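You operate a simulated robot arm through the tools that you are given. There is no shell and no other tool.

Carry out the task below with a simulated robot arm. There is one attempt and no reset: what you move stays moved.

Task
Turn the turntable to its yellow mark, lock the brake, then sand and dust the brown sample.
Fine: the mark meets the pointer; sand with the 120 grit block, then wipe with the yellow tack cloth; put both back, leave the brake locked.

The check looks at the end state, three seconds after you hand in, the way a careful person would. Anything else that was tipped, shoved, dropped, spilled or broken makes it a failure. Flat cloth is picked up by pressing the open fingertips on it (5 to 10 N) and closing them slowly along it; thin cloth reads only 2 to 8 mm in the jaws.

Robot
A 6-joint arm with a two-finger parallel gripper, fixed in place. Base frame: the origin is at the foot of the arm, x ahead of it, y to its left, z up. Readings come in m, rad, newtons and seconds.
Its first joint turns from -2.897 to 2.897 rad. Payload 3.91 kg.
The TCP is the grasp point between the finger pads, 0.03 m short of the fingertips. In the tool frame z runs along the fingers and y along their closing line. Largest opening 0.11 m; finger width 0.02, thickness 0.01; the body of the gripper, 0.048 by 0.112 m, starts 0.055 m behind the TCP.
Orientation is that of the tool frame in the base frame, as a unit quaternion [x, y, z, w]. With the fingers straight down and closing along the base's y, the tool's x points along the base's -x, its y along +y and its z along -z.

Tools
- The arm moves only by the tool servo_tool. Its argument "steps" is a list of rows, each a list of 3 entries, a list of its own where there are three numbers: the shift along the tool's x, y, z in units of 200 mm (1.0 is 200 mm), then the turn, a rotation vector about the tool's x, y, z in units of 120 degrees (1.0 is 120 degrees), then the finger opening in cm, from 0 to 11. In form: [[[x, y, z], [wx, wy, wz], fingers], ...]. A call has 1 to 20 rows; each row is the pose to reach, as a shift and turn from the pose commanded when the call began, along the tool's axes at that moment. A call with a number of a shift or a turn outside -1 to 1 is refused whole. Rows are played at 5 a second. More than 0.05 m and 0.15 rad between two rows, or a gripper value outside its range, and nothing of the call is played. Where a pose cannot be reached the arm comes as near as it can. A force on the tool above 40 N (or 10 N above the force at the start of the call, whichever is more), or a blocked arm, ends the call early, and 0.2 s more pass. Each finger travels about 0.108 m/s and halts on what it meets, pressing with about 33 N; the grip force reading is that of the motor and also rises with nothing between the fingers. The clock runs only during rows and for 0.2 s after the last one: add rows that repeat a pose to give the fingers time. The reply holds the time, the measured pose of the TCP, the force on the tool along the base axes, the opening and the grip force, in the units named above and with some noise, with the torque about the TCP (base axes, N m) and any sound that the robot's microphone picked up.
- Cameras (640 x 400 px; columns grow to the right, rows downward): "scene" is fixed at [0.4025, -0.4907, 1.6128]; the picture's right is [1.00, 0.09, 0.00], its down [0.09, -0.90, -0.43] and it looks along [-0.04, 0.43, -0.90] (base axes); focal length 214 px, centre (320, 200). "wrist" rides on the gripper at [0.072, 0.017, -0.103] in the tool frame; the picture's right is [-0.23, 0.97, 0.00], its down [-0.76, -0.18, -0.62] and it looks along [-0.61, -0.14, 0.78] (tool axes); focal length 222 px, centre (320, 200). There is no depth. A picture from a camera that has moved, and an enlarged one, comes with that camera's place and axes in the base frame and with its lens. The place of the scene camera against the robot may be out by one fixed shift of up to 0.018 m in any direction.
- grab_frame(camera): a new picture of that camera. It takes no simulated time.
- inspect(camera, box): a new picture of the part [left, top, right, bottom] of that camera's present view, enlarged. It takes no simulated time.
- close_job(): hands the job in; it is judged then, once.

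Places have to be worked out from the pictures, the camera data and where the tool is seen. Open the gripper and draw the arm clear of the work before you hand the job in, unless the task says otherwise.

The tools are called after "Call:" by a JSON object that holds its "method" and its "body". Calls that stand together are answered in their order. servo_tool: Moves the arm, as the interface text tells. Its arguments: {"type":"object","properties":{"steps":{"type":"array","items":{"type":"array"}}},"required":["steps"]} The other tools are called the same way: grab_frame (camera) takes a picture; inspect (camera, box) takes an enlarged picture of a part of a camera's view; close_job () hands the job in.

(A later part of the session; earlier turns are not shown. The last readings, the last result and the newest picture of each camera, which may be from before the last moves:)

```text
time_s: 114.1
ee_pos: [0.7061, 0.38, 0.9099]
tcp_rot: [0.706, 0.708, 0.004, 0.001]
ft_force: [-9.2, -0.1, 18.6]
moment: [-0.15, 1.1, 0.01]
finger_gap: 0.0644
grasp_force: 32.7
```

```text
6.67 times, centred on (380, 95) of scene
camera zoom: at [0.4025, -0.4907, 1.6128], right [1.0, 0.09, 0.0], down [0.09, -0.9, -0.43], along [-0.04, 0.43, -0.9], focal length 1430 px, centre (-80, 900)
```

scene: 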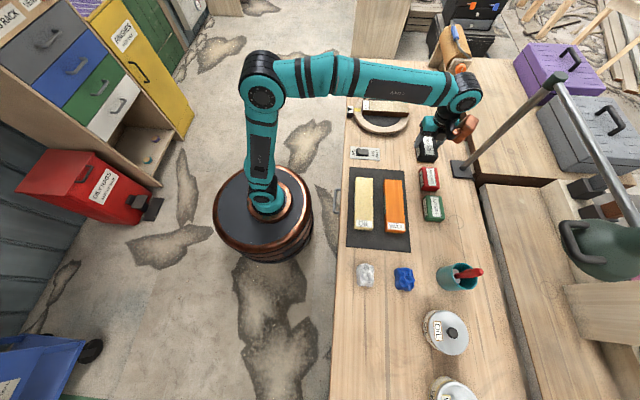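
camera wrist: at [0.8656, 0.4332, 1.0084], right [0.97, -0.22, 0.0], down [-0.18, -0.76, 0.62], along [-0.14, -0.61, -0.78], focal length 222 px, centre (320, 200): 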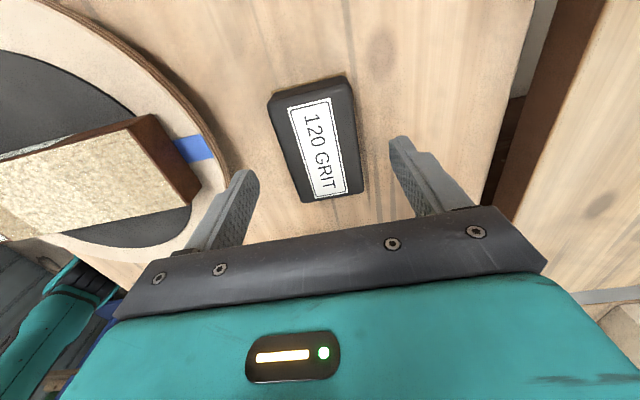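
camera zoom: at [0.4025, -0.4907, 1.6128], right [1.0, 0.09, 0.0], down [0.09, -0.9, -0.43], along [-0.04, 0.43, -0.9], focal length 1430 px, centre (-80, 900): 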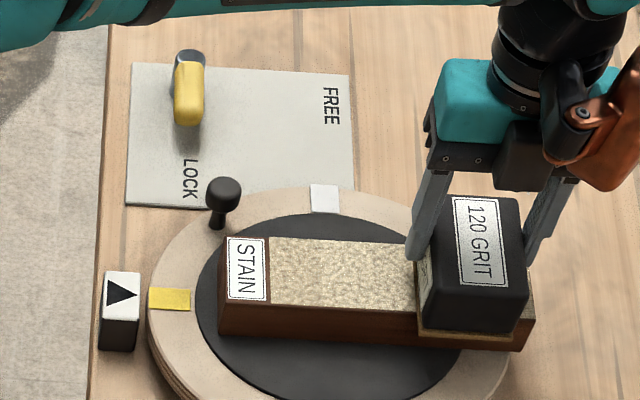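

The sample was drawn 27 mm to the right again, but bands 4–5 got more sanding. I lift off and look.

Call:
{"method": "servo_tool", "body": {"steps": [[[0, 0, -0.02], [0, 0, 0], 5.2], [[0, 0, -0.15], [0, 0, 0], 5.2], [[0, 0, -0.35], [0, 0, 0], 5.2], [[-0.2, 0, -0.35], [0, 0, 0], 5.2], [[-0.4, 0.05, -0.35], [0, 0, 0], 5.2], [[-0.6, 0.1, -0.35], [0, 0, 0], 5.2], [[-0.8, 0.15, -0.35], [0, 0, 0], 5.2], [[-1.0, 0.2, -0.35], [0, 0, 0], 5.2]]}}

Call:
{"method": "servo_tool", "body": {"steps": [[[-0.2, 0.04, 0], [0, 0, 0], 5.2], [[-0.4, 0.08, 0], [0, 0, 0], 5.2], [[-0.6, 0.12, 0], [0, 0, 0], 5.2], [[-0.6, 0.12, 0], [0, 0, 0], 5.2]]}}

Call:
{"method": "inspect", "body": {"camera": "scene", "box": [360, 90, 412, 122]}}

Call:
{"method": "inspect", "body": {"camera": "scene", "box": [340, 65, 420, 125]}}

```text
time_s: 115.9
ee_pos: [0.7452, 0.1811, 0.9795]
tcp_rot: [0.706, 0.709, 0.004, 0.001]
ft_force: [0.0, -0.3, -1.7]
moment: [0.0, 0.01, -0.02]
finger_gap: 0.0643
grasp_force: 32.9
```

```text
time_s: 116.9
ee_pos: [0.7705, 0.0595, 0.9808]
tcp_rot: [0.706, 0.708, 0.003, 0.001]
ft_force: [-0.1, 0.1, -1.4]
moment: [-0.01, 0.0, -0.01]
finger_gap: 0.0643
grasp_force: 32.9
```

```text
12.31 times, centred on (386, 106) of scene
camera zoom: at [0.4025, -0.4907, 1.6128], right [1.0, 0.09, 0.0], down [0.09, -0.9, -0.43], along [-0.04, 0.43, -0.9], focal length 2640 px, centre (-492, 1357)
```

zoom: 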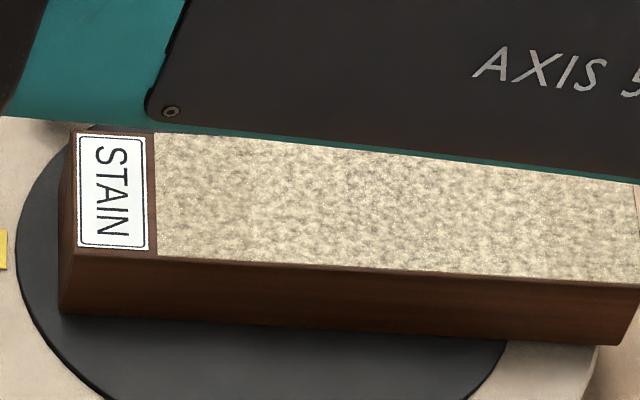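

```text
6.67 times, centred on (380, 95) of scene
camera zoom: at [0.4025, -0.4907, 1.6128], right [1.0, 0.09, 0.0], down [0.09, -0.9, -0.43], along [-0.04, 0.43, -0.9], focal length 1430 px, centre (-80, 900)
```

zoom: 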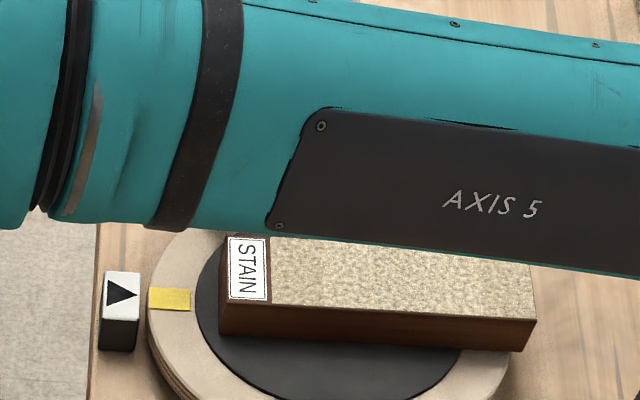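

The whole surface is now evenly sanded. I carry the block back to its home spot, also removing the small tool tilt.

Call:
{"method": "servo_tool", "body": {"steps": [[[-0.2, 0, 0], [0.0008, -0.0005, 0.0003], 5.2], [[-0.4, 0, 0], [0.0016, -0.001, 0.0006], 5.2], [[-0.6, 0.02, 0], [0.0024, -0.0015, 0.001], 5.2], [[-0.8, 0.04, 0], [0.0033, -0.002, 0.0013], 5.2], [[-1.0, 0.05, 0], [0.0033, -0.002, 0.0013], 5.2], [[-1.0, 0.05, 0], [0.0033, -0.002, 0.0013], 5.2]]}}

```text
time_s: 118.3
ee_pos: [0.7809, -0.1415, 0.9807]
tcp_rot: [0.707, 0.707, 0.0, 0.001]
ft_force: [-0.1, -0.1, -1.1]
moment: [0.01, -0.02, 0.0]
finger_gap: 0.0643
grasp_force: 33.0
```

Upright again. I move over the home spot and lower to z≈0.865.

Call:
{"method": "servo_tool", "body": {"steps": [[[-0.18, 0.06, 0.1], [0, 0, 0], 5.2], [[-0.36, 0.12, 0.2], [0, 0, 0], 5.2], [[-0.533, 0.1715, 0.3], [0, 0, 0], 5.2], [[-0.533, 0.1715, 0.45], [0, 0, 0], 5.2], [[-0.533, 0.1715, 0.57], [0, 0, 0], 5.2], [[-0.533, 0.1715, 0.57], [0, 0, 0], 5.2]]}}

Call:
{"method": "inspect", "body": {"camera": "scene", "box": [400, 180, 540, 300]}}

Call:
{"method": "grab_frame", "body": {"camera": "wrist"}}

```text
time_s: 119.7
ee_pos: [0.8179, -0.2483, 0.8658]
tcp_rot: [0.707, 0.707, -0.001, 0.0]
ft_force: [-0.4, 0.6, -2.1]
moment: [0.03, 0.02, -0.01]
finger_gap: 0.0644
grasp_force: 32.2
```

```text
3.33 times, centred on (470, 240) of scene
camera zoom: at [0.4025, -0.4907, 1.6128], right [1.0, 0.09, 0.0], down [0.09, -0.9, -0.43], along [-0.04, 0.43, -0.9], focal length 715 px, centre (-180, 67)
```

zoom: 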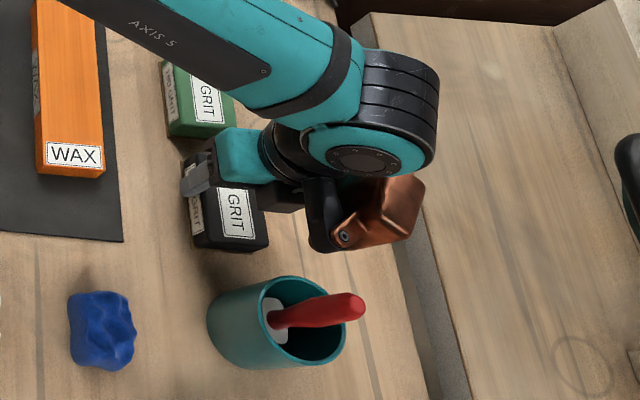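

```text
taken
camera wrist: at [0.833, -0.1758, 0.968], right [0.97, -0.23, 0.0], down [-0.18, -0.76, 0.62], along [-0.14, -0.61, -0.78], focal length 222 px, centre (320, 200)
```

wrist: 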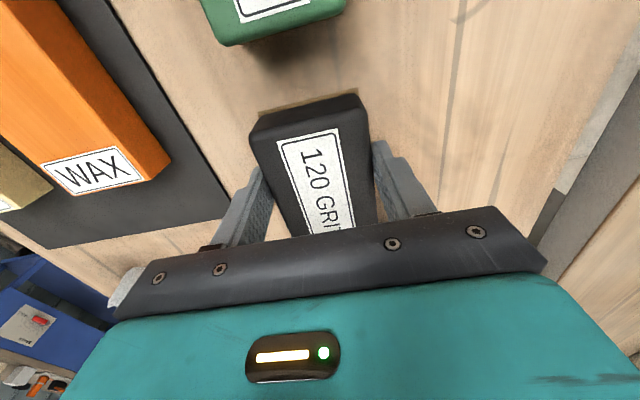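

Lined up (2 mm correction in x). I lower to the bench in small steps.

Call:
{"method": "servo_tool", "body": {"steps": [[[0, -0.011, 0.04], [0, 0, 0], 5.2], [[0, -0.011, 0.08], [0, 0, 0], 5.2], [[0, -0.011, 0.09], [0, 0, 0], 5.2], [[0, -0.011, 0.095], [0, 0, 0], 5.2], [[0, -0.011, 0.1], [0, 0, 0], 5.2], [[0, -0.011, 0.1], [0, 0, 0], 5.2]]}}

```text
time_s: 121.1
ee_pos: [0.8151, -0.2467, 0.8451]
tcp_rot: [0.707, 0.708, 0.0, 0.001]
ft_force: [2.6, 0.8, 4.2]
moment: [0.25, -0.26, -0.08]
finger_gap: 0.0644
grasp_force: 32.9
```

The block touches the bench (4 N). I release it and lift straight up.

Call:
{"method": "servo_tool", "body": {"steps": [[[0, 0, 0], [0, 0, 0], 6.8], [[0, 0, 0], [0, 0, 0], 7.8], [[0, 0, 0], [0, 0, 0], 9], [[0, 0, 0], [0, 0, 0], 9], [[0, 0, -0.15], [0, 0, 0], 9], [[0, 0, -0.35], [0, 0, 0], 9], [[0.05, -0.1, -0.5], [0, 0, 0], 9], [[0.2, -0.2, -0.6], [0, 0, 0], 9], [[0.4, -0.25, -0.65], [0, 0, 0], 9], [[0.6, -0.25, -0.65], [0, 0, 0], 9], [[0.8, -0.25, -0.65], [0, 0, 0], 9], [[1.0, -0.25, -0.65], [0, 0, 0], 9]]}}

Call:
{"method": "inspect", "body": {"camera": "scene", "box": [340, 140, 500, 300]}}

```text
time_s: 123.7
ee_pos: [0.7641, -0.0466, 0.9727]
tcp_rot: [0.708, 0.706, -0.001, 0.001]
ft_force: [0.2, -0.6, -0.4]
moment: [0.05, 0.01, 0.03]
finger_gap: 0.0899
grasp_force: 0.1
```

```text
2.50 times, centred on (420, 220) of scene
camera zoom: at [0.4025, -0.4907, 1.6128], right [1.0, 0.09, 0.0], down [0.09, -0.9, -0.43], along [-0.04, 0.43, -0.9], focal length 536 px, centre (70, 150)
```

zoom: 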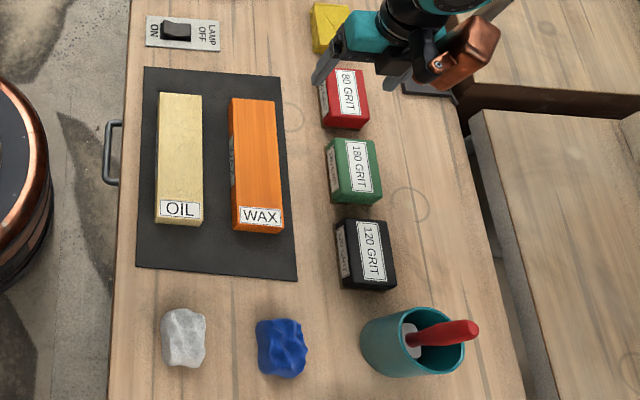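

The 120 grit block is exactly back at its place. Now I go grip the sample to slide it back about 27 mm to its original position.

Call:
{"method": "servo_tool", "body": {"steps": [[[0.2, -0.06, 0], [0, 0, 0], 9], [[0.4, -0.12, 0], [0, 0, 0], 9], [[0.6, -0.18, 0], [0, 0, 0], 9], [[0.8, -0.24, 0], [0, 0, 0], 9], [[1.0, -0.3, 0], [0, 0, 0], 9]]}}

Call:
{"method": "servo_tool", "body": {"steps": [[[0.09, -0.027, 0], [0, 0, -0.0682], 9], [[0.18, -0.054, 0], [0, 0, -0.1364], 9], [[0.27, -0.081, 0], [0, 0, -0.2046], 9], [[0.36, -0.108, 0], [0, 0, -0.2728], 9], [[0.45, -0.135, 0], [0, 0, -0.341], 9], [[0.54, -0.162, 0], [0, 0, -0.4092], 9], [[0.63, -0.189, 0], [0, 0, -0.4774], 9], [[0.72, -0.216, 0], [0, 0, -0.5456], 9], [[0.81, -0.243, 0], [0, 0, -0.6138], 9], [[0.9, -0.27, 0], [0, 0, -0.682], 9], [[1.0, -0.3, 0], [0, 0, -0.75], 9], [[1.0, -0.3, 0], [0, 0, -0.75], 9]]}}

Call:
{"method": "grab_frame", "body": {"camera": "wrist"}}

Call:
{"method": "inspect", "body": {"camera": "scene", "box": [340, 65, 420, 125]}}

```text
time_s: 124.9
ee_pos: [0.7062, 0.1524, 0.975]
tcp_rot: [0.707, 0.707, -0.001, 0.001]
ft_force: [0.0, 0.2, -0.3]
moment: [-0.01, 0.01, -0.01]
finger_gap: 0.0899
grasp_force: 0.0
```

```text
time_s: 127.5
ee_pos: [0.6445, 0.3524, 0.9741]
tcp_rot: [-0.001, 1.0, -0.002, 0.0]
ft_force: [-0.3, 0.0, 0.1]
moment: [0.0, -0.02, -0.02]
finger_gap: 0.0898
grasp_force: 0.1
```

```text
taken
camera wrist: at [0.5711, 0.3698, 1.0777], right [0.23, 0.97, 0.0], down [0.76, -0.18, 0.62], along [0.61, -0.14, -0.78], focal length 222 px, centre (320, 200)
```

wrist: 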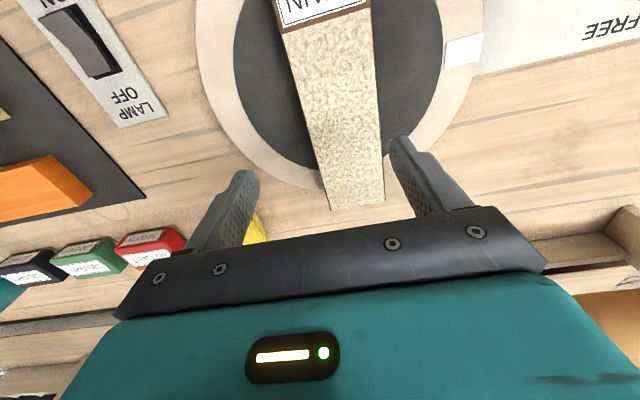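

```text
6.67 times, centred on (380, 95) of scene
camera zoom: at [0.4025, -0.4907, 1.6128], right [1.0, 0.09, 0.0], down [0.09, -0.9, -0.43], along [-0.04, 0.43, -0.9], focal length 1430 px, centre (-80, 900)
```

zoom: 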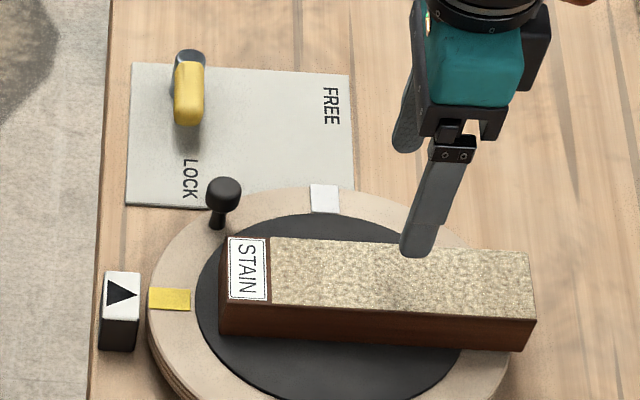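

The sample is straight; I will return it to position once wiping is done, since wiping may shift it too. Now I go to the yellow tack cloth at about (0.82, 0.167), fingers closing along x.

Call:
{"method": "servo_tool", "body": {"steps": [[[-0.08, -0.084, 0], [0, 0, 0.0682], 8], [[-0.16, -0.168, 0], [0, 0, 0.1364], 7], [[-0.24, -0.252, 0], [0, 0, 0.2046], 6], [[-0.32, -0.336, 0], [0, 0, 0.2728], 6], [[-0.4, -0.42, 0], [0, 0, 0.341], 6], [[-0.48, -0.504, 0], [0, 0, 0.4092], 6], [[-0.56, -0.588, 0], [0, 0, 0.4774], 6], [[-0.64, -0.672, 0], [0, 0, 0.5456], 6], [[-0.72, -0.756, 0], [0, 0, 0.6138], 6], [[-0.8, -0.84, 0], [0, 0, 0.682], 6], [[-0.8775, -0.927, 0], [0, 0, 0.75], 6], [[-0.8775, -0.927, 0], [0, 0, 0.75], 6]]}}

Call:
{"method": "grab_frame", "body": {"camera": "wrist"}}

Call:
{"method": "inspect", "body": {"camera": "wrist", "box": [230, 50, 410, 190]}}

Call:
{"method": "inspect", "body": {"camera": "scene", "box": [390, 110, 500, 190]}}

```text
time_s: 130.1
ee_pos: [0.8189, 0.1691, 0.974]
tcp_rot: [0.708, 0.706, 0.0, 0.001]
ft_force: [-0.3, 0.4, -0.2]
moment: [0.0, -0.01, 0.02]
finger_gap: 0.0599
grasp_force: 0.0
```

```text
taken
camera wrist: at [0.8348, 0.241, 1.0773], right [0.97, -0.23, 0.0], down [-0.18, -0.76, 0.62], along [-0.14, -0.61, -0.78], focal length 222 px, centre (320, 200)
```

wrist: 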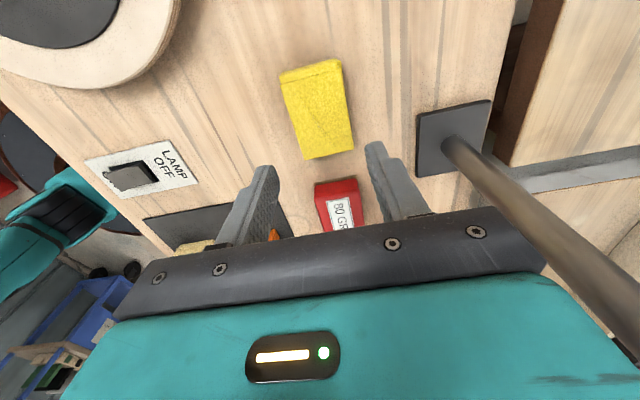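

```text
2.86 times, centred on (320, 120) of wrist
camera zoom: at [0.8348, 0.241, 1.0773], right [0.97, -0.23, 0.0], down [-0.18, -0.76, 0.62], along [-0.14, -0.61, -0.78], focal length 635 px, centre (320, 429)
```

zoom: 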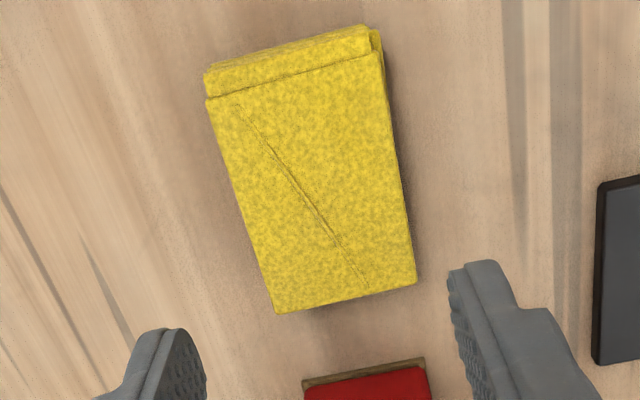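

```text
5.00 times, centred on (445, 150) of scene
camera zoom: at [0.4025, -0.4907, 1.6128], right [1.0, 0.09, 0.0], down [0.09, -0.9, -0.43], along [-0.04, 0.43, -0.9], focal length 1072 px, centre (-305, 450)
```

zoom: 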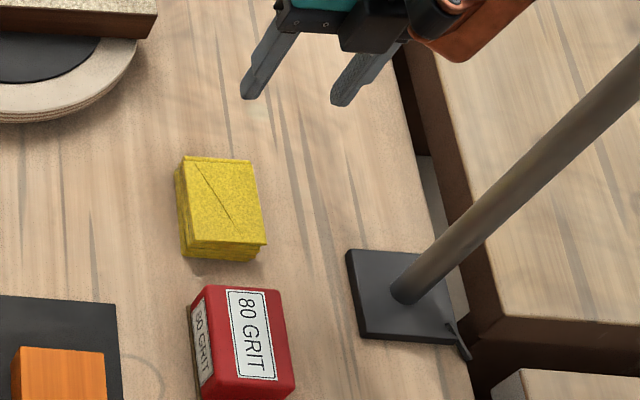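

The yellow cloth is a folded pad about 68 × 95 mm and ~12 mm thick at (0.814, 0.155). I come down around it with the fingers open 95 mm.

Call:
{"method": "servo_tool", "body": {"steps": [[[-0.035, -0.012, 0.05], [0, 0, 0], 8], [[-0.07, -0.0245, 0.15], [0, 0, 0], 9.5], [[-0.07, -0.0245, 0.3], [0, 0, 0], 9.5], [[-0.07, -0.0245, 0.45], [0, 0, 0], 9.5], [[-0.07, -0.0245, 0.57], [0, 0, 0], 9.5], [[-0.07, -0.0245, 0.57], [0, 0, 0], 9.5]]}}

Call:
{"method": "grab_frame", "body": {"camera": "wrist"}}

Call:
{"method": "inspect", "body": {"camera": "scene", "box": [390, 110, 500, 190]}}

```text
time_s: 131.5
ee_pos: [0.813, 0.1523, 0.859]
tcp_rot: [0.707, 0.707, -0.001, -0.001]
ft_force: [-0.3, -0.5, -0.6]
moment: [0.02, 0.01, 0.01]
finger_gap: 0.0951
grasp_force: 0.0
```

```text
taken
camera wrist: at [0.8297, 0.2241, 0.9623], right [0.97, -0.23, 0.0], down [-0.18, -0.76, 0.62], along [-0.14, -0.61, -0.78], focal length 222 px, centre (320, 200)
```

wrist: 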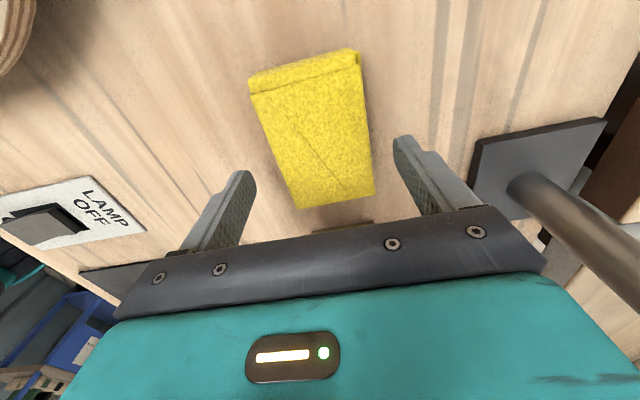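

```text
5.00 times, centred on (445, 150) of scene
camera zoom: at [0.4025, -0.4907, 1.6128], right [1.0, 0.09, 0.0], down [0.09, -0.9, -0.43], along [-0.04, 0.43, -0.9], focal length 1072 px, centre (-305, 450)
```

zoom: 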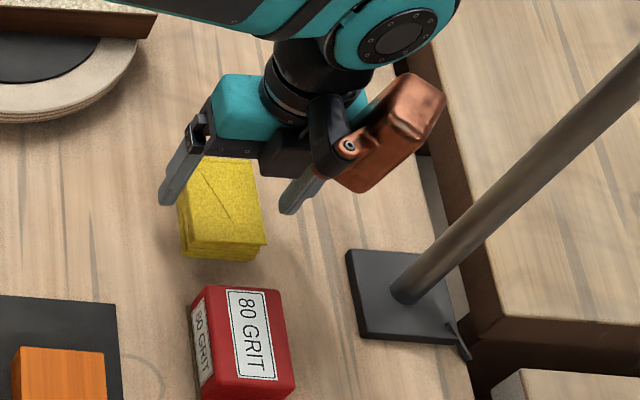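

The pad is centred between the fingers. I lower to feel the bench with the fingertips.

Call:
{"method": "servo_tool", "body": {"steps": [[[0, 0, 0.05], [0, 0, 0], 9.5], [[0, 0, 0.1], [0, 0, 0], 9.5], [[0, 0, 0.115], [0, 0, 0], 9.5], [[0, 0, 0.125], [0, 0, 0], 9.5], [[0, 0, 0.13], [0, 0, 0], 9.5], [[0, 0, 0.13], [0, 0, 0], 9.5]]}}

```text
time_s: 132.9
ee_pos: [0.8142, 0.1536, 0.8337]
tcp_rot: [0.707, 0.707, -0.001, 0.001]
ft_force: [-0.6, -0.1, 0.1]
moment: [0.0, -0.01, 0.01]
finger_gap: 0.0949
grasp_force: 0.0
```

No contact at 0.834; stepping down 1 mm at a time.

Call:
{"method": "servo_tool", "body": {"steps": [[[0, 0, 0.005], [0, 0, 0], 9.5], [[0, 0, 0.01], [0, 0, 0], 9.5], [[0, 0, 0.015], [0, 0, 0], 9.5], [[0, 0, 0.02], [0, 0, 0], 9.5]]}}

```text
time_s: 133.9
ee_pos: [0.8134, 0.1528, 0.8308]
tcp_rot: [0.707, 0.707, 0.0, 0.001]
ft_force: [0.5, -0.2, 0.5]
moment: [-0.02, 0.04, -0.01]
finger_gap: 0.0951
grasp_force: 0.1
```

Call:
{"method": "servo_tool", "body": {"steps": [[[0, 0, 0.0025], [0, 0, 0], 9.5], [[0, 0, 0.005], [0, 0, 0], 9.5], [[0, 0, 0.0075], [0, 0, 0], 9.5], [[0, 0, 0.0075], [0, 0, 0], 9.5]]}}

```text
time_s: 134.9
ee_pos: [0.8134, 0.1538, 0.8296]
tcp_rot: [0.707, 0.707, 0.0, 0.001]
ft_force: [0.9, 0.3, 14.8]
moment: [0.08, 0.73, -0.06]
finger_gap: 0.0949
grasp_force: 0.1
```

The bench is at z=0.800. I raise ~4 mm and close slowly on the pad's sides.

Call:
{"method": "servo_tool", "body": {"steps": [[[0, 0, -0.0225], [0, 0, 0], 9.5], [[0, 0, -0.0225], [0, 0, 0], 8.6], [[0, 0, -0.0225], [0, 0, 0], 7.8], [[0, 0, -0.0225], [0, 0, 0], 7.2], [[0, 0, -0.0225], [0, 0, 0], 6.8], [[0, 0, -0.0225], [0, 0, 0], 6.4], [[0, 0, -0.0225], [0, 0, 0], 6.0], [[0, 0, -0.0225], [0, 0, 0], 6.0]]}}

Call:
{"method": "grab_frame", "body": {"camera": "wrist"}}

Call:
{"method": "inspect", "body": {"camera": "scene", "box": [390, 110, 500, 190]}}

```text
time_s: 136.7
ee_pos: [0.8145, 0.152, 0.8343]
tcp_rot: [0.708, 0.706, -0.001, 0.0]
ft_force: [1.0, 1.0, -0.2]
moment: [0.02, 0.01, 0.01]
finger_gap: 0.0638
grasp_force: 33.0
```

```text
taken
camera wrist: at [0.831, 0.2257, 0.9364], right [0.97, -0.23, 0.0], down [-0.18, -0.76, 0.62], along [-0.14, -0.61, -0.78], focal length 222 px, centre (320, 200)
```

wrist: 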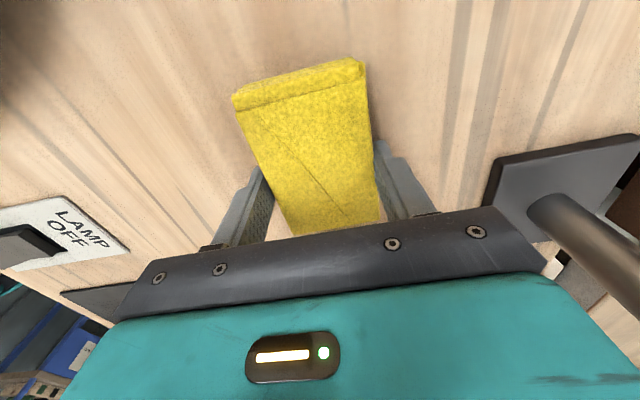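

```text
5.00 times, centred on (445, 150) of scene
camera zoom: at [0.4025, -0.4907, 1.6128], right [1.0, 0.09, 0.0], down [0.09, -0.9, -0.43], along [-0.04, 0.43, -0.9], focal length 1072 px, centre (-305, 450)
```

zoom: 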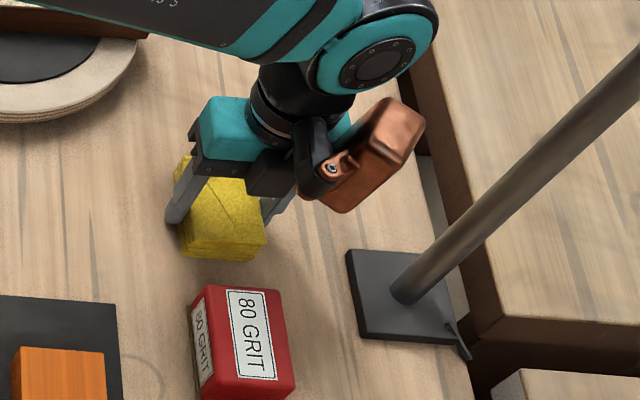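

The pad is held at 64 mm like a firm block; its home pose is (0.8145, 0.152, 0.834). I lift a little and check it comes along.

Call:
{"method": "servo_tool", "body": {"steps": [[[0, 0, -0.05], [0, 0, 0], 6.0], [[0, 0, -0.15], [0, 0, 0], 6.0], [[0, 0, -0.35], [0, 0, 0], 6.0], [[0, 0, -0.55], [0, 0, 0], 6.0], [[0, 0, -0.55], [0, 0, 0], 6.0]]}}

Call:
{"method": "grab_frame", "body": {"camera": "wrist"}}

Call:
{"method": "inspect", "body": {"camera": "scene", "box": [390, 110, 500, 190]}}

```text
time_s: 137.9
ee_pos: [0.8124, 0.1536, 0.9447]
tcp_rot: [0.707, 0.708, -0.001, 0.001]
ft_force: [1.0, -0.6, 0.5]
moment: [-0.03, -0.02, 0.01]
finger_gap: 0.064
grasp_force: 33.4
```

```text
taken
camera wrist: at [0.8296, 0.2256, 1.0472], right [0.97, -0.23, 0.0], down [-0.18, -0.76, 0.62], along [-0.14, -0.61, -0.78], focal length 222 px, centre (320, 200)
```

wrist: 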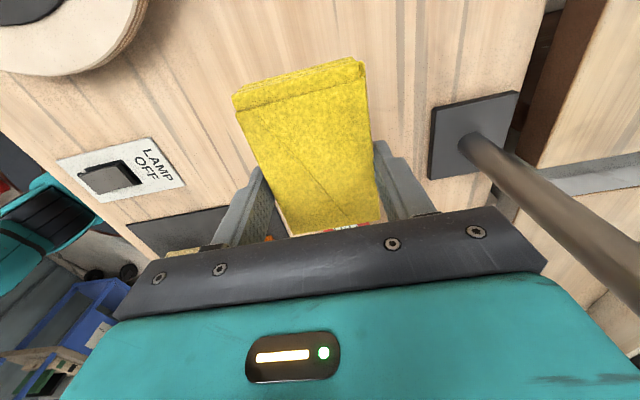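

```text
5.00 times, centred on (445, 150) of scene
camera zoom: at [0.4025, -0.4907, 1.6128], right [1.0, 0.09, 0.0], down [0.09, -0.9, -0.43], along [-0.04, 0.43, -0.9], focal length 1072 px, centre (-305, 450)
```

zoom: 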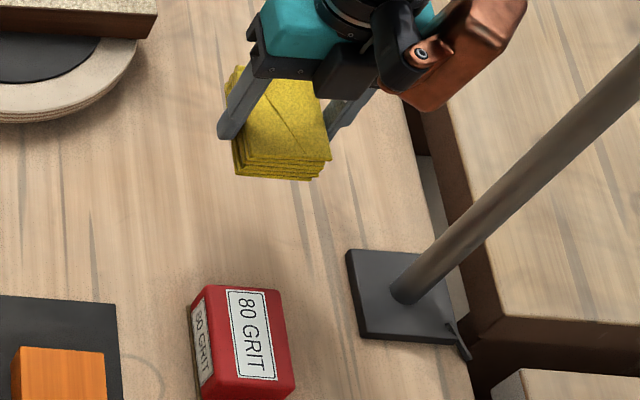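

The pad lifts cleanly. I carry it over to the sample.

Call:
{"method": "servo_tool", "body": {"steps": [[[0.1, -0.05, -0.05], [0, 0, 0], 6.0], [[0.3, -0.15, -0.05], [0, 0, 0], 6.0], [[0.5, -0.25, -0.05], [0, 0, 0], 6.0], [[0.7, -0.35, -0.05], [0, 0, 0], 6.0], [[0.9, -0.45, -0.05], [0, 0, 0], 6.0], [[1.0, -0.5, -0.05], [0, 0, 0], 6.0]]}}

Call:
{"method": "servo_tool", "body": {"steps": [[[0.112, -0.03, 0], [0, 0, 0], 6.0], [[0.112, -0.03, 0.1], [0, 0, 0], 6.0], [[0.112, -0.03, 0.2], [0, 0, 0], 6.0], [[0.112, -0.03, 0.2], [0, 0, 0], 6.0]]}}

Call:
{"method": "inspect", "body": {"camera": "scene", "box": [340, 65, 420, 125]}}

Call:
{"method": "grab_frame", "body": {"camera": "wrist"}}

```text
time_s: 139.3
ee_pos: [0.7162, 0.3559, 0.9543]
tcp_rot: [0.707, 0.707, -0.001, 0.001]
ft_force: [-0.7, 0.8, -0.8]
moment: [0.02, 0.01, 0.0]
finger_gap: 0.0639
grasp_force: 33.0
```

```text
time_s: 140.3
ee_pos: [0.7095, 0.3763, 0.9131]
tcp_rot: [0.706, 0.708, 0.0, 0.001]
ft_force: [0.2, 0.1, -0.6]
moment: [0.03, -0.02, -0.01]
finger_gap: 0.064
grasp_force: 33.0
```

```text
6.67 times, centred on (380, 95) of scene
camera zoom: at [0.4025, -0.4907, 1.6128], right [1.0, 0.09, 0.0], down [0.09, -0.9, -0.43], along [-0.04, 0.43, -0.9], focal length 1430 px, centre (-80, 900)
```

zoom: 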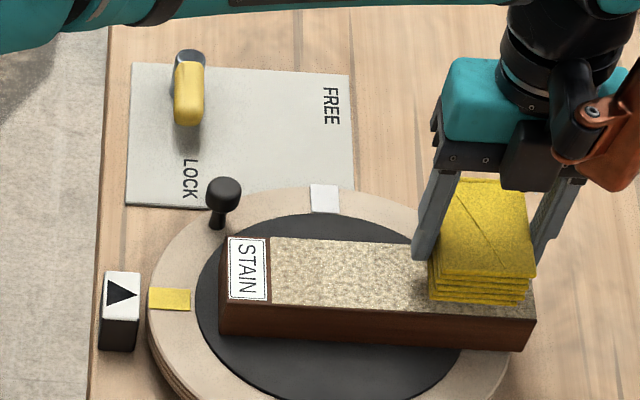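

```text
taken
camera wrist: at [0.7251, 0.4487, 1.0156], right [0.97, -0.23, 0.0], down [-0.18, -0.76, 0.62], along [-0.14, -0.61, -0.78], focal length 222 px, centre (320, 200)
```

wrist: 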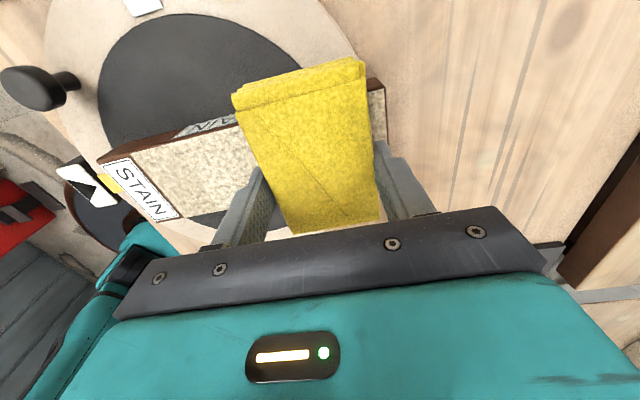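

Pad is over the right end. I lower close to the surface and then feel for light contact.

Call:
{"method": "servo_tool", "body": {"steps": [[[0, 0.05, 0.02], [0, 0, 0], 6.0], [[0, 0.05, 0.04], [0, 0, 0], 6.0], [[0, 0.05, 0.05], [0, 0, 0], 6.0], [[0, 0.05, 0.055], [0, 0, 0], 6.0], [[0, 0.05, 0.055], [0, 0, 0], 6.0]]}}

```text
time_s: 141.5
ee_pos: [0.7184, 0.3771, 0.9027]
tcp_rot: [0.707, 0.707, -0.001, 0.001]
ft_force: [0.7, -0.4, -0.5]
moment: [-0.01, 0.0, 0.0]
finger_gap: 0.064
grasp_force: 32.8
```

Call:
{"method": "servo_tool", "body": {"steps": [[[0, 0, 0.005], [0, 0, 0], 6.0], [[0, 0, 0.0075], [0, 0, 0], 6.0], [[0, 0, 0.01], [0, 0, 0], 6.0], [[0, 0, 0.0125], [0, 0, 0], 6.0], [[0, 0, 0.0125], [0, 0, 0], 6.0]]}}

```text
time_s: 142.7
ee_pos: [0.7181, 0.3757, 0.9008]
tcp_rot: [0.707, 0.707, -0.001, 0.001]
ft_force: [-0.8, 0.1, -0.8]
moment: [0.03, 0.0, 0.01]
finger_gap: 0.0638
grasp_force: 33.5
```

Not touching yet at 0.901; half-millimetre steps on.

Call:
{"method": "servo_tool", "body": {"steps": [[[0, 0, 0.0025], [0, 0, 0], 6.0], [[0, 0, 0.005], [0, 0, 0], 6.0], [[0, 0, 0.0075], [0, 0, 0], 6.0], [[0, 0, 0.01], [0, 0, 0], 6.0], [[0, 0, 0.01], [0, 0, 0], 6.0]]}}

```text
time_s: 143.9
ee_pos: [0.717, 0.3764, 0.8987]
tcp_rot: [0.707, 0.707, 0.0, 0.001]
ft_force: [1.1, 3.0, 12.0]
moment: [0.08, 0.11, -0.1]
finger_gap: 0.0638
grasp_force: 33.4
```

12 N; I ease 0.7 mm and wipe leftward a few centimetres as a test.

Call:
{"method": "servo_tool", "body": {"steps": [[[0, 0, -0.0035], [0, 0, 0], 6.0], [[0, -0.05, -0.0035], [0, 0, 0], 6.0], [[0, -0.1, -0.0035], [0, 0, 0], 6.0], [[0, -0.15, -0.0035], [0, 0, 0], 6.0], [[0, -0.2, -0.0035], [0, 0, 0], 6.0]]}}

Call:
{"method": "inspect", "body": {"camera": "scene", "box": [340, 65, 420, 125]}}

```text
time_s: 145.1
ee_pos: [0.6771, 0.3769, 0.8989]
tcp_rot: [0.707, 0.708, -0.001, 0.0]
ft_force: [0.6, 1.0, -0.2]
moment: [-0.03, 0.0, -0.02]
finger_gap: 0.064
grasp_force: 32.6
```

```text
6.67 times, centred on (380, 95) of scene
camera zoom: at [0.4025, -0.4907, 1.6128], right [1.0, 0.09, 0.0], down [0.09, -0.9, -0.43], along [-0.04, 0.43, -0.9], focal length 1430 px, centre (-80, 900)
```

zoom: 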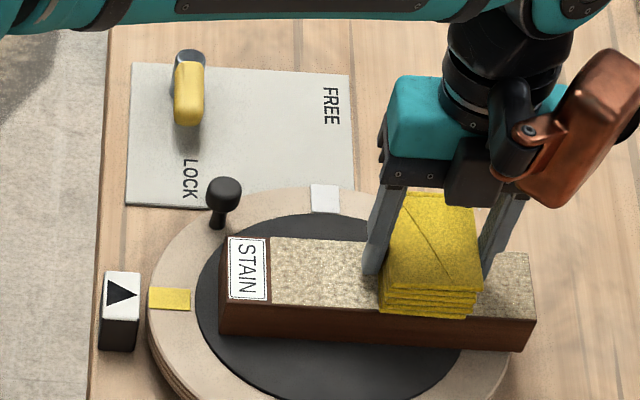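

The sample did not move. I zoom to see whether the wiped part lost its dust.

Call:
{"method": "inspect", "body": {"camera": "scene", "box": [370, 90, 422, 122]}}

Call:
{"method": "grab_frame", "body": {"camera": "wrist"}}

```text
12.31 times, centred on (396, 106) of scene
camera zoom: at [0.4025, -0.4907, 1.6128], right [1.0, 0.09, 0.0], down [0.09, -0.9, -0.43], along [-0.04, 0.43, -0.9], focal length 2640 px, centre (-615, 1357)
```

zoom: 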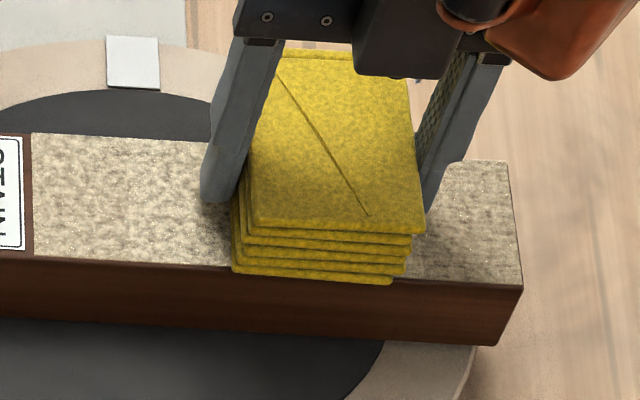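

```text
taken
camera wrist: at [0.6941, 0.4481, 1.0022], right [0.97, -0.23, 0.0], down [-0.18, -0.76, 0.62], along [-0.14, -0.61, -0.78], focal length 222 px, centre (320, 200)
```

wrist: 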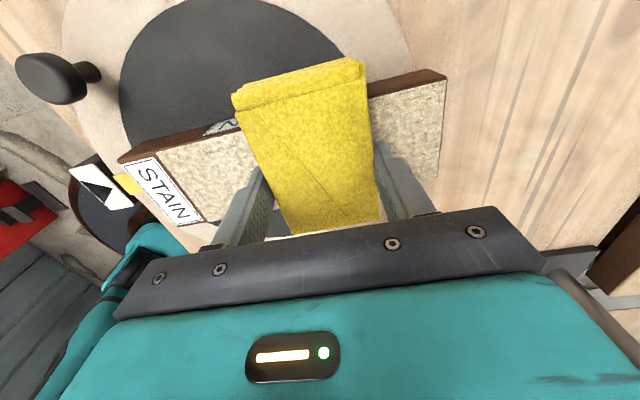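

Dust is coming off (right band darker again) at light pressure. I press 0.5 mm more and wipe on to the label end.

Call:
{"method": "servo_tool", "body": {"steps": [[[0, 0, 0.002], [0, 0, 0], 6.0], [[0, -0.05, 0.002], [0, 0, 0], 6.0], [[0, -0.1, 0.002], [0, 0, 0], 6.0], [[0, -0.15, 0.002], [0, 0, 0], 6.0], [[0, -0.2, 0.002], [0, 0, 0], 6.0], [[0, -0.25, 0.002], [0, 0, 0], 6.0], [[0, -0.3, 0.002], [0, 0, 0], 6.0], [[0, -0.35, 0.002], [0, 0, 0], 6.0], [[0, -0.38, 0.002], [0, 0, 0], 6.0]]}}

Call:
{"method": "inspect", "body": {"camera": "scene", "box": [340, 65, 420, 125]}}

```text
time_s: 147.1
ee_pos: [0.6029, 0.3758, 0.8988]
tcp_rot: [0.707, 0.707, 0.0, 0.001]
ft_force: [-0.1, -1.1, 4.4]
moment: [-0.04, 0.0, -0.01]
finger_gap: 0.0638
grasp_force: 32.7
```

```text
6.67 times, centred on (380, 95) of scene
camera zoom: at [0.4025, -0.4907, 1.6128], right [1.0, 0.09, 0.0], down [0.09, -0.9, -0.43], along [-0.04, 0.43, -0.9], focal length 1430 px, centre (-80, 900)
```

zoom: 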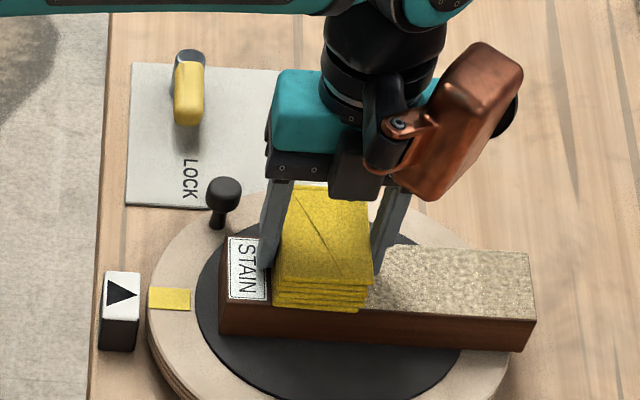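

4.4 N and the sample stayed put. I wipe back rightward over the full length with slightly more pressure.

Call:
{"method": "servo_tool", "body": {"steps": [[[0, 0, 0.0015], [0, 0, 0], 6.0], [[0, 0.05, 0.0015], [0, 0, 0], 6.0], [[0, 0.1, 0.0015], [0, 0, 0], 6.0], [[0, 0.15, 0.0015], [0, 0, 0], 6.0], [[0, 0.2, 0.0015], [0, 0, 0], 6.0], [[0, 0.25, 0.0015], [0, 0, 0], 6.0], [[0, 0.3, 0.0015], [0, 0, 0], 6.0], [[0, 0.35, 0.0015], [0, 0, 0], 6.0], [[0, 0.4, 0.0015], [0, 0, 0], 6.0], [[0, 0.45, 0.0015], [0, 0, 0], 6.0], [[0, 0.5, 0.0015], [0, 0, 0], 6.0], [[0, 0.55, 0.0015], [0, 0, 0], 6.0], [[0, 0.6, 0.0015], [0, 0, 0], 6.0], [[0, 0.63, 0.0015], [0, 0, 0], 6.0]]}}

Call:
{"method": "inspect", "body": {"camera": "scene", "box": [340, 65, 420, 125]}}

```text
time_s: 150.1
ee_pos: [0.7279, 0.377, 0.8988]
tcp_rot: [0.707, 0.707, -0.001, 0.0]
ft_force: [0.7, 0.2, -0.3]
moment: [-0.01, -0.01, -0.03]
finger_gap: 0.0639
grasp_force: 32.7
```

```text
6.67 times, centred on (380, 95) of scene
camera zoom: at [0.4025, -0.4907, 1.6128], right [1.0, 0.09, 0.0], down [0.09, -0.9, -0.43], along [-0.04, 0.43, -0.9], focal length 1430 px, centre (-80, 900)
```

zoom: 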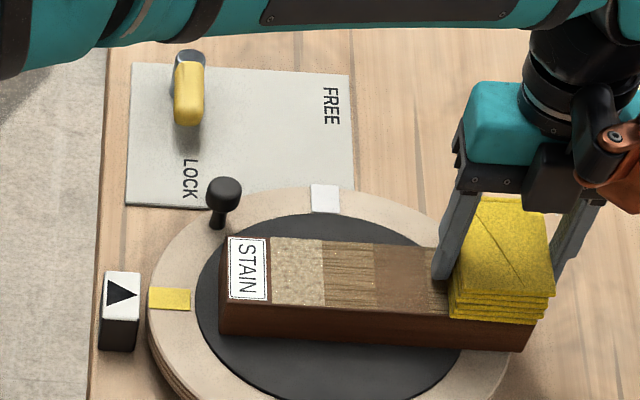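

Bands 2–4 are clean now; band 1 by the label still has dust and band 5 is under the pad. I press lightly here and make short strokes over band 5.

Call:
{"method": "servo_tool", "body": {"steps": [[[0, 0, 0.0025], [0, 0, 0], 6.0], [[0, 0.04, 0.003], [0, 0, 0], 6.0], [[0, 0.07, 0.003], [0, 0, 0], 6.0], [[0, 0.03, 0.003], [0, 0, 0], 6.0], [[0, -0.02, 0.003], [0, 0, 0], 6.0], [[0, -0.07, 0.003], [0, 0, 0], 6.0], [[0, -0.12, 0.003], [0, 0, 0], 6.0], [[0, -0.17, 0.003], [0, 0, 0], 6.0], [[0, -0.22, 0.003], [0, 0, 0], 6.0]]}}

Call:
{"method": "inspect", "body": {"camera": "scene", "box": [340, 65, 420, 125]}}

```text
time_s: 152.1
ee_pos: [0.6856, 0.3769, 0.8975]
tcp_rot: [0.707, 0.707, 0.0, 0.001]
ft_force: [9.6, -0.2, 26.2]
moment: [-0.02, -0.18, 0.03]
finger_gap: 0.064
grasp_force: 33.2
```

```text
6.67 times, centred on (380, 95) of scene
camera zoom: at [0.4025, -0.4907, 1.6128], right [1.0, 0.09, 0.0], down [0.09, -0.9, -0.43], along [-0.04, 0.43, -0.9], focal length 1430 px, centre (-80, 900)
```

zoom: 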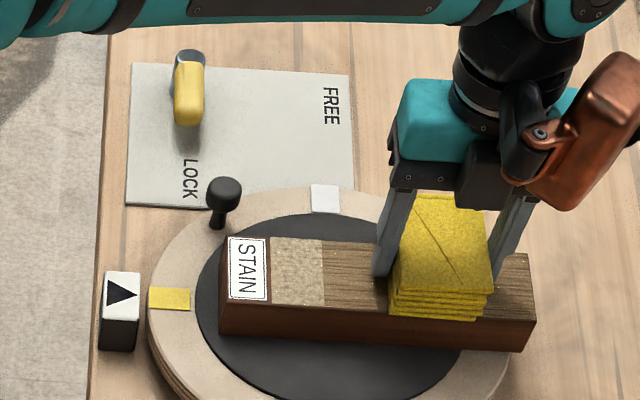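

Band 5 is clean too. I ease ~0.8 mm and work over to band 1 with short strokes at the label end.

Call:
{"method": "servo_tool", "body": {"steps": [[[0, 0, -0.004], [0, 0, 0], 6.0], [[0, -0.07, -0.004], [0, 0, 0], 6.0], [[0, -0.14, -0.004], [0, 0, 0], 6.0], [[0, -0.21, -0.004], [0, 0, 0], 6.0], [[0, -0.28, -0.004], [0, 0, 0], 6.0], [[0, -0.35, -0.004], [0, 0, 0], 6.0], [[0, -0.42, -0.004], [0, 0, 0], 6.0], [[0, -0.47, -0.004], [0, 0, 0], 6.0], [[0, -0.5, -0.004], [0, 0, 0], 6.0], [[0, -0.5, -0.004], [0, 0, 0], 6.0]]}}

Call:
{"method": "inspect", "body": {"camera": "scene", "box": [340, 65, 420, 125]}}

```text
time_s: 154.3
ee_pos: [0.5843, 0.3752, 0.8975]
tcp_rot: [0.706, 0.708, -0.002, 0.0]
ft_force: [-0.9, -0.7, 0.9]
moment: [0.0, -0.07, 0.0]
finger_gap: 0.0637
grasp_force: 33.2
```

```text
6.67 times, centred on (380, 95) of scene
camera zoom: at [0.4025, -0.4907, 1.6128], right [1.0, 0.09, 0.0], down [0.09, -0.9, -0.43], along [-0.04, 0.43, -0.9], focal length 1430 px, centre (-80, 900)
```

zoom: 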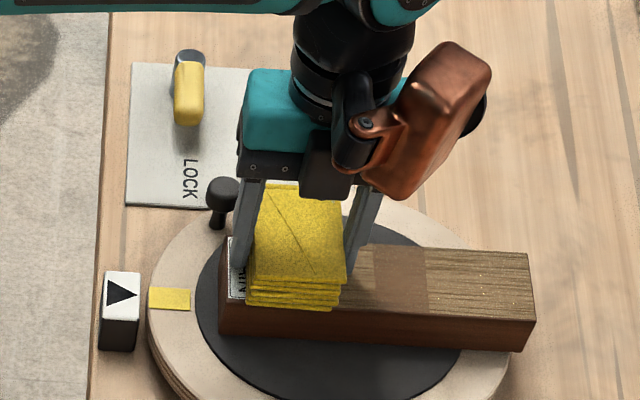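

Light contact here. I press 0.4 mm more and stroke back and forth over band 1.

Call:
{"method": "servo_tool", "body": {"steps": [[[0, 0, 0.002], [0, 0, 0], 6.0], [[0, 0.06, 0.002], [0, 0, 0], 6.0], [[0, 0.12, 0.002], [0, 0, 0], 6.0], [[0, 0.18, 0.002], [0, 0, 0], 6.0], [[0, 0.24, 0.002], [0, 0, 0], 6.0], [[0, 0.3, 0.002], [0, 0, 0], 6.0], [[0, 0.3, 0.002], [0, 0, 0], 6.0]]}}

Call:
{"method": "inspect", "body": {"camera": "scene", "box": [340, 65, 420, 125]}}

```text
time_s: 155.9
ee_pos: [0.6456, 0.3749, 0.8981]
tcp_rot: [0.707, 0.707, 0.0, 0.001]
ft_force: [0.0, -0.1, 1.1]
moment: [0.03, -0.01, -0.03]
finger_gap: 0.0639
grasp_force: 32.9
```

```text
6.67 times, centred on (380, 95) of scene
camera zoom: at [0.4025, -0.4907, 1.6128], right [1.0, 0.09, 0.0], down [0.09, -0.9, -0.43], along [-0.04, 0.43, -0.9], focal length 1430 px, centre (-80, 900)
```

zoom: 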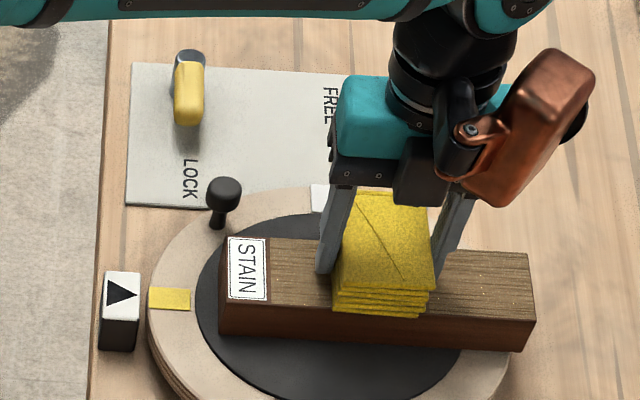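

Band 1 is clean as well. I lift the pad and check the entire top.

Call:
{"method": "servo_tool", "body": {"steps": [[[0, 0, -0.05], [0, 0, 0], 6.0], [[0, 0, -0.25], [0, 0, 0], 6.0], [[0, 0.1, -0.4], [0, 0, 0], 6.0], [[-0.1, 0.25, -0.4], [0, 0, 0], 6.0], [[-0.3, 0.35, -0.4], [0, 0, 0], 6.0], [[-0.5, 0.45, -0.4], [0, 0, 0], 6.0], [[-0.7, 0.55, -0.4], [0, 0, 0], 6.0], [[-0.9, 0.65, -0.4], [0, 0, 0], 6.0], [[-1.0, 0.75, -0.4], [0, 0, 0], 6.0], [[-1.0, 0.75, -0.4], [0, 0, 0], 6.0]]}}

Call:
{"method": "inspect", "body": {"camera": "scene", "box": [365, 90, 417, 122]}}

Call:
{"method": "inspect", "body": {"camera": "scene", "box": [340, 65, 420, 125]}}

```text
time_s: 158.1
ee_pos: [0.7938, 0.1742, 0.9779]
tcp_rot: [0.707, 0.708, 0.0, 0.001]
ft_force: [0.0, 0.0, -0.5]
moment: [0.01, 0.02, 0.0]
finger_gap: 0.0638
grasp_force: 32.8
```

```text
12.31 times, centred on (391, 106) of scene
camera zoom: at [0.4025, -0.4907, 1.6128], right [1.0, 0.09, 0.0], down [0.09, -0.9, -0.43], along [-0.04, 0.43, -0.9], focal length 2640 px, centre (-554, 1357)
```

zoom: 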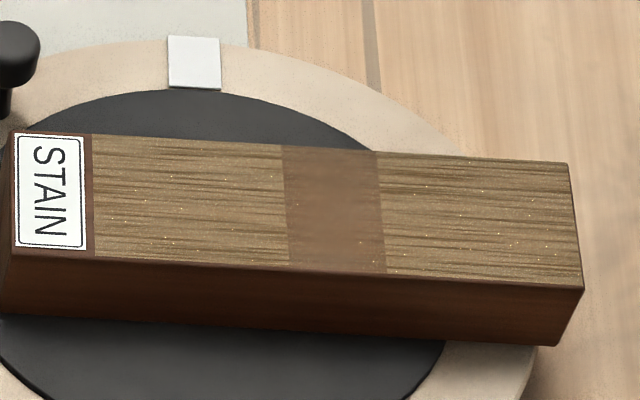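

```text
6.67 times, centred on (380, 95) of scene
camera zoom: at [0.4025, -0.4907, 1.6128], right [1.0, 0.09, 0.0], down [0.09, -0.9, -0.43], along [-0.04, 0.43, -0.9], focal length 1430 px, centre (-80, 900)
```

zoom: 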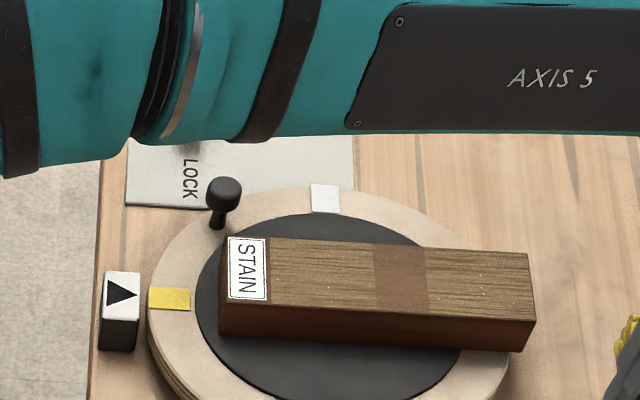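

After wiping, only the middle band looks truly smooth; bands 1, 2, 4 and 5 still show raw streaky grain, so they need more sanding. I put the cloth back on its spot first.

Call:
{"method": "servo_tool", "body": {"steps": [[[-0.05, 0.05, 0.1], [0, 0, 0], 6.0], [[-0.111, 0.1035, 0.25], [0, 0, 0], 6.0], [[-0.111, 0.1035, 0.45], [0, 0, 0], 6.0], [[-0.111, 0.1035, 0.6], [0, 0, 0], 6.0], [[-0.111, 0.1035, 0.68], [0, 0, 0], 6.0], [[-0.111, 0.1035, 0.7], [0, 0, 0], 6.0], [[-0.111, 0.1035, 0.7], [0, 0, 0], 6.0]]}}

```text
time_s: 159.7
ee_pos: [0.8157, 0.1543, 0.8378]
tcp_rot: [0.707, 0.707, 0.0, 0.0]
ft_force: [-0.1, -0.3, -1.2]
moment: [0.0, -0.01, -0.02]
finger_gap: 0.0637
grasp_force: 33.0
```

Call:
{"method": "servo_tool", "body": {"steps": [[[-0.01, -0.005, 0.005], [0, 0, 0], 6.0], [[-0.01, -0.005, 0.01], [0, 0, 0], 6.0], [[-0.01, -0.005, 0.015], [0, 0, 0], 6.0], [[-0.01, -0.005, 0.02], [0, 0, 0], 6.0], [[-0.01, -0.005, 0.02], [0, 0, 0], 6.0]]}}

```text
time_s: 160.9
ee_pos: [0.8151, 0.1512, 0.8346]
tcp_rot: [0.707, 0.707, 0.0, 0.001]
ft_force: [-0.3, 0.3, -0.7]
moment: [-0.02, -0.01, -0.02]
finger_gap: 0.0639
grasp_force: 32.9
```

Almost down; two more half-millimetre steps.

Call:
{"method": "servo_tool", "body": {"steps": [[[0, 0, 0.0025], [0, 0, 0], 6.0], [[0, 0, 0.005], [0, 0, 0], 6.0], [[0, 0, 0.005], [0, 0, 0], 6.0]]}}

```text
time_s: 161.7
ee_pos: [0.8131, 0.1517, 0.8329]
tcp_rot: [0.707, 0.707, 0.0, 0.001]
ft_force: [-0.2, 0.2, -1.2]
moment: [0.03, 0.03, -0.01]
finger_gap: 0.0638
grasp_force: 32.9
```

Call:
{"method": "servo_tool", "body": {"steps": [[[0, 0, 0.0025], [0, 0, 0], 6.0], [[0, 0, 0.005], [0, 0, 0], 6.0], [[0, 0, 0.005], [0, 0, 0], 6.0]]}}

```text
time_s: 162.5
ee_pos: [0.8144, 0.1515, 0.8333]
tcp_rot: [0.707, 0.707, 0.0, 0.001]
ft_force: [4.5, 2.8, 12.9]
moment: [0.09, 0.03, -0.02]
finger_gap: 0.064
grasp_force: 32.9
```

The pad is on the bench (12.9 N). I release it, lift straight up, and look.

Call:
{"method": "servo_tool", "body": {"steps": [[[0, 0, -0.003], [0, 0, 0], 6.8], [[0, 0, -0.003], [0, 0, 0], 7.8], [[0, 0, -0.003], [0, 0, 0], 9], [[0, 0, -0.003], [0, 0, 0], 9], [[0, 0, -0.15], [0, 0, 0], 9], [[0, 0, -0.35], [0, 0, 0], 9], [[0, 0, -0.55], [0, 0, 0], 9], [[0, 0, -0.7], [0, 0, 0], 9], [[0, 0, -0.7], [0, 0, 0], 9]]}}

Call:
{"method": "grab_frame", "body": {"camera": "wrist"}}

Call:
{"method": "inspect", "body": {"camera": "scene", "box": [390, 110, 500, 190]}}

```text
time_s: 164.5
ee_pos: [0.8126, 0.1506, 0.9735]
tcp_rot: [0.708, 0.707, 0.0, 0.0]
ft_force: [-0.4, -0.6, 0.2]
moment: [-0.01, -0.01, -0.02]
finger_gap: 0.0898
grasp_force: 0.1
```

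```text
taken
camera wrist: at [0.8295, 0.224, 1.0762], right [0.97, -0.23, 0.0], down [-0.18, -0.76, 0.62], along [-0.14, -0.61, -0.78], focal length 222 px, centre (320, 200)
```

wrist: 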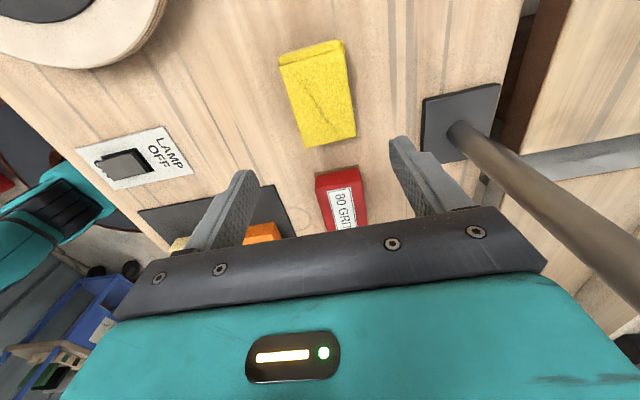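

```text
5.00 times, centred on (445, 150) of scene
camera zoom: at [0.4025, -0.4907, 1.6128], right [1.0, 0.09, 0.0], down [0.09, -0.9, -0.43], along [-0.04, 0.43, -0.9], focal length 1072 px, centre (-305, 450)
```

zoom: 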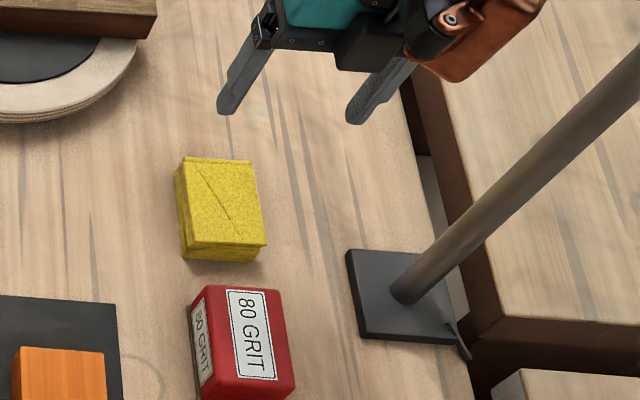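

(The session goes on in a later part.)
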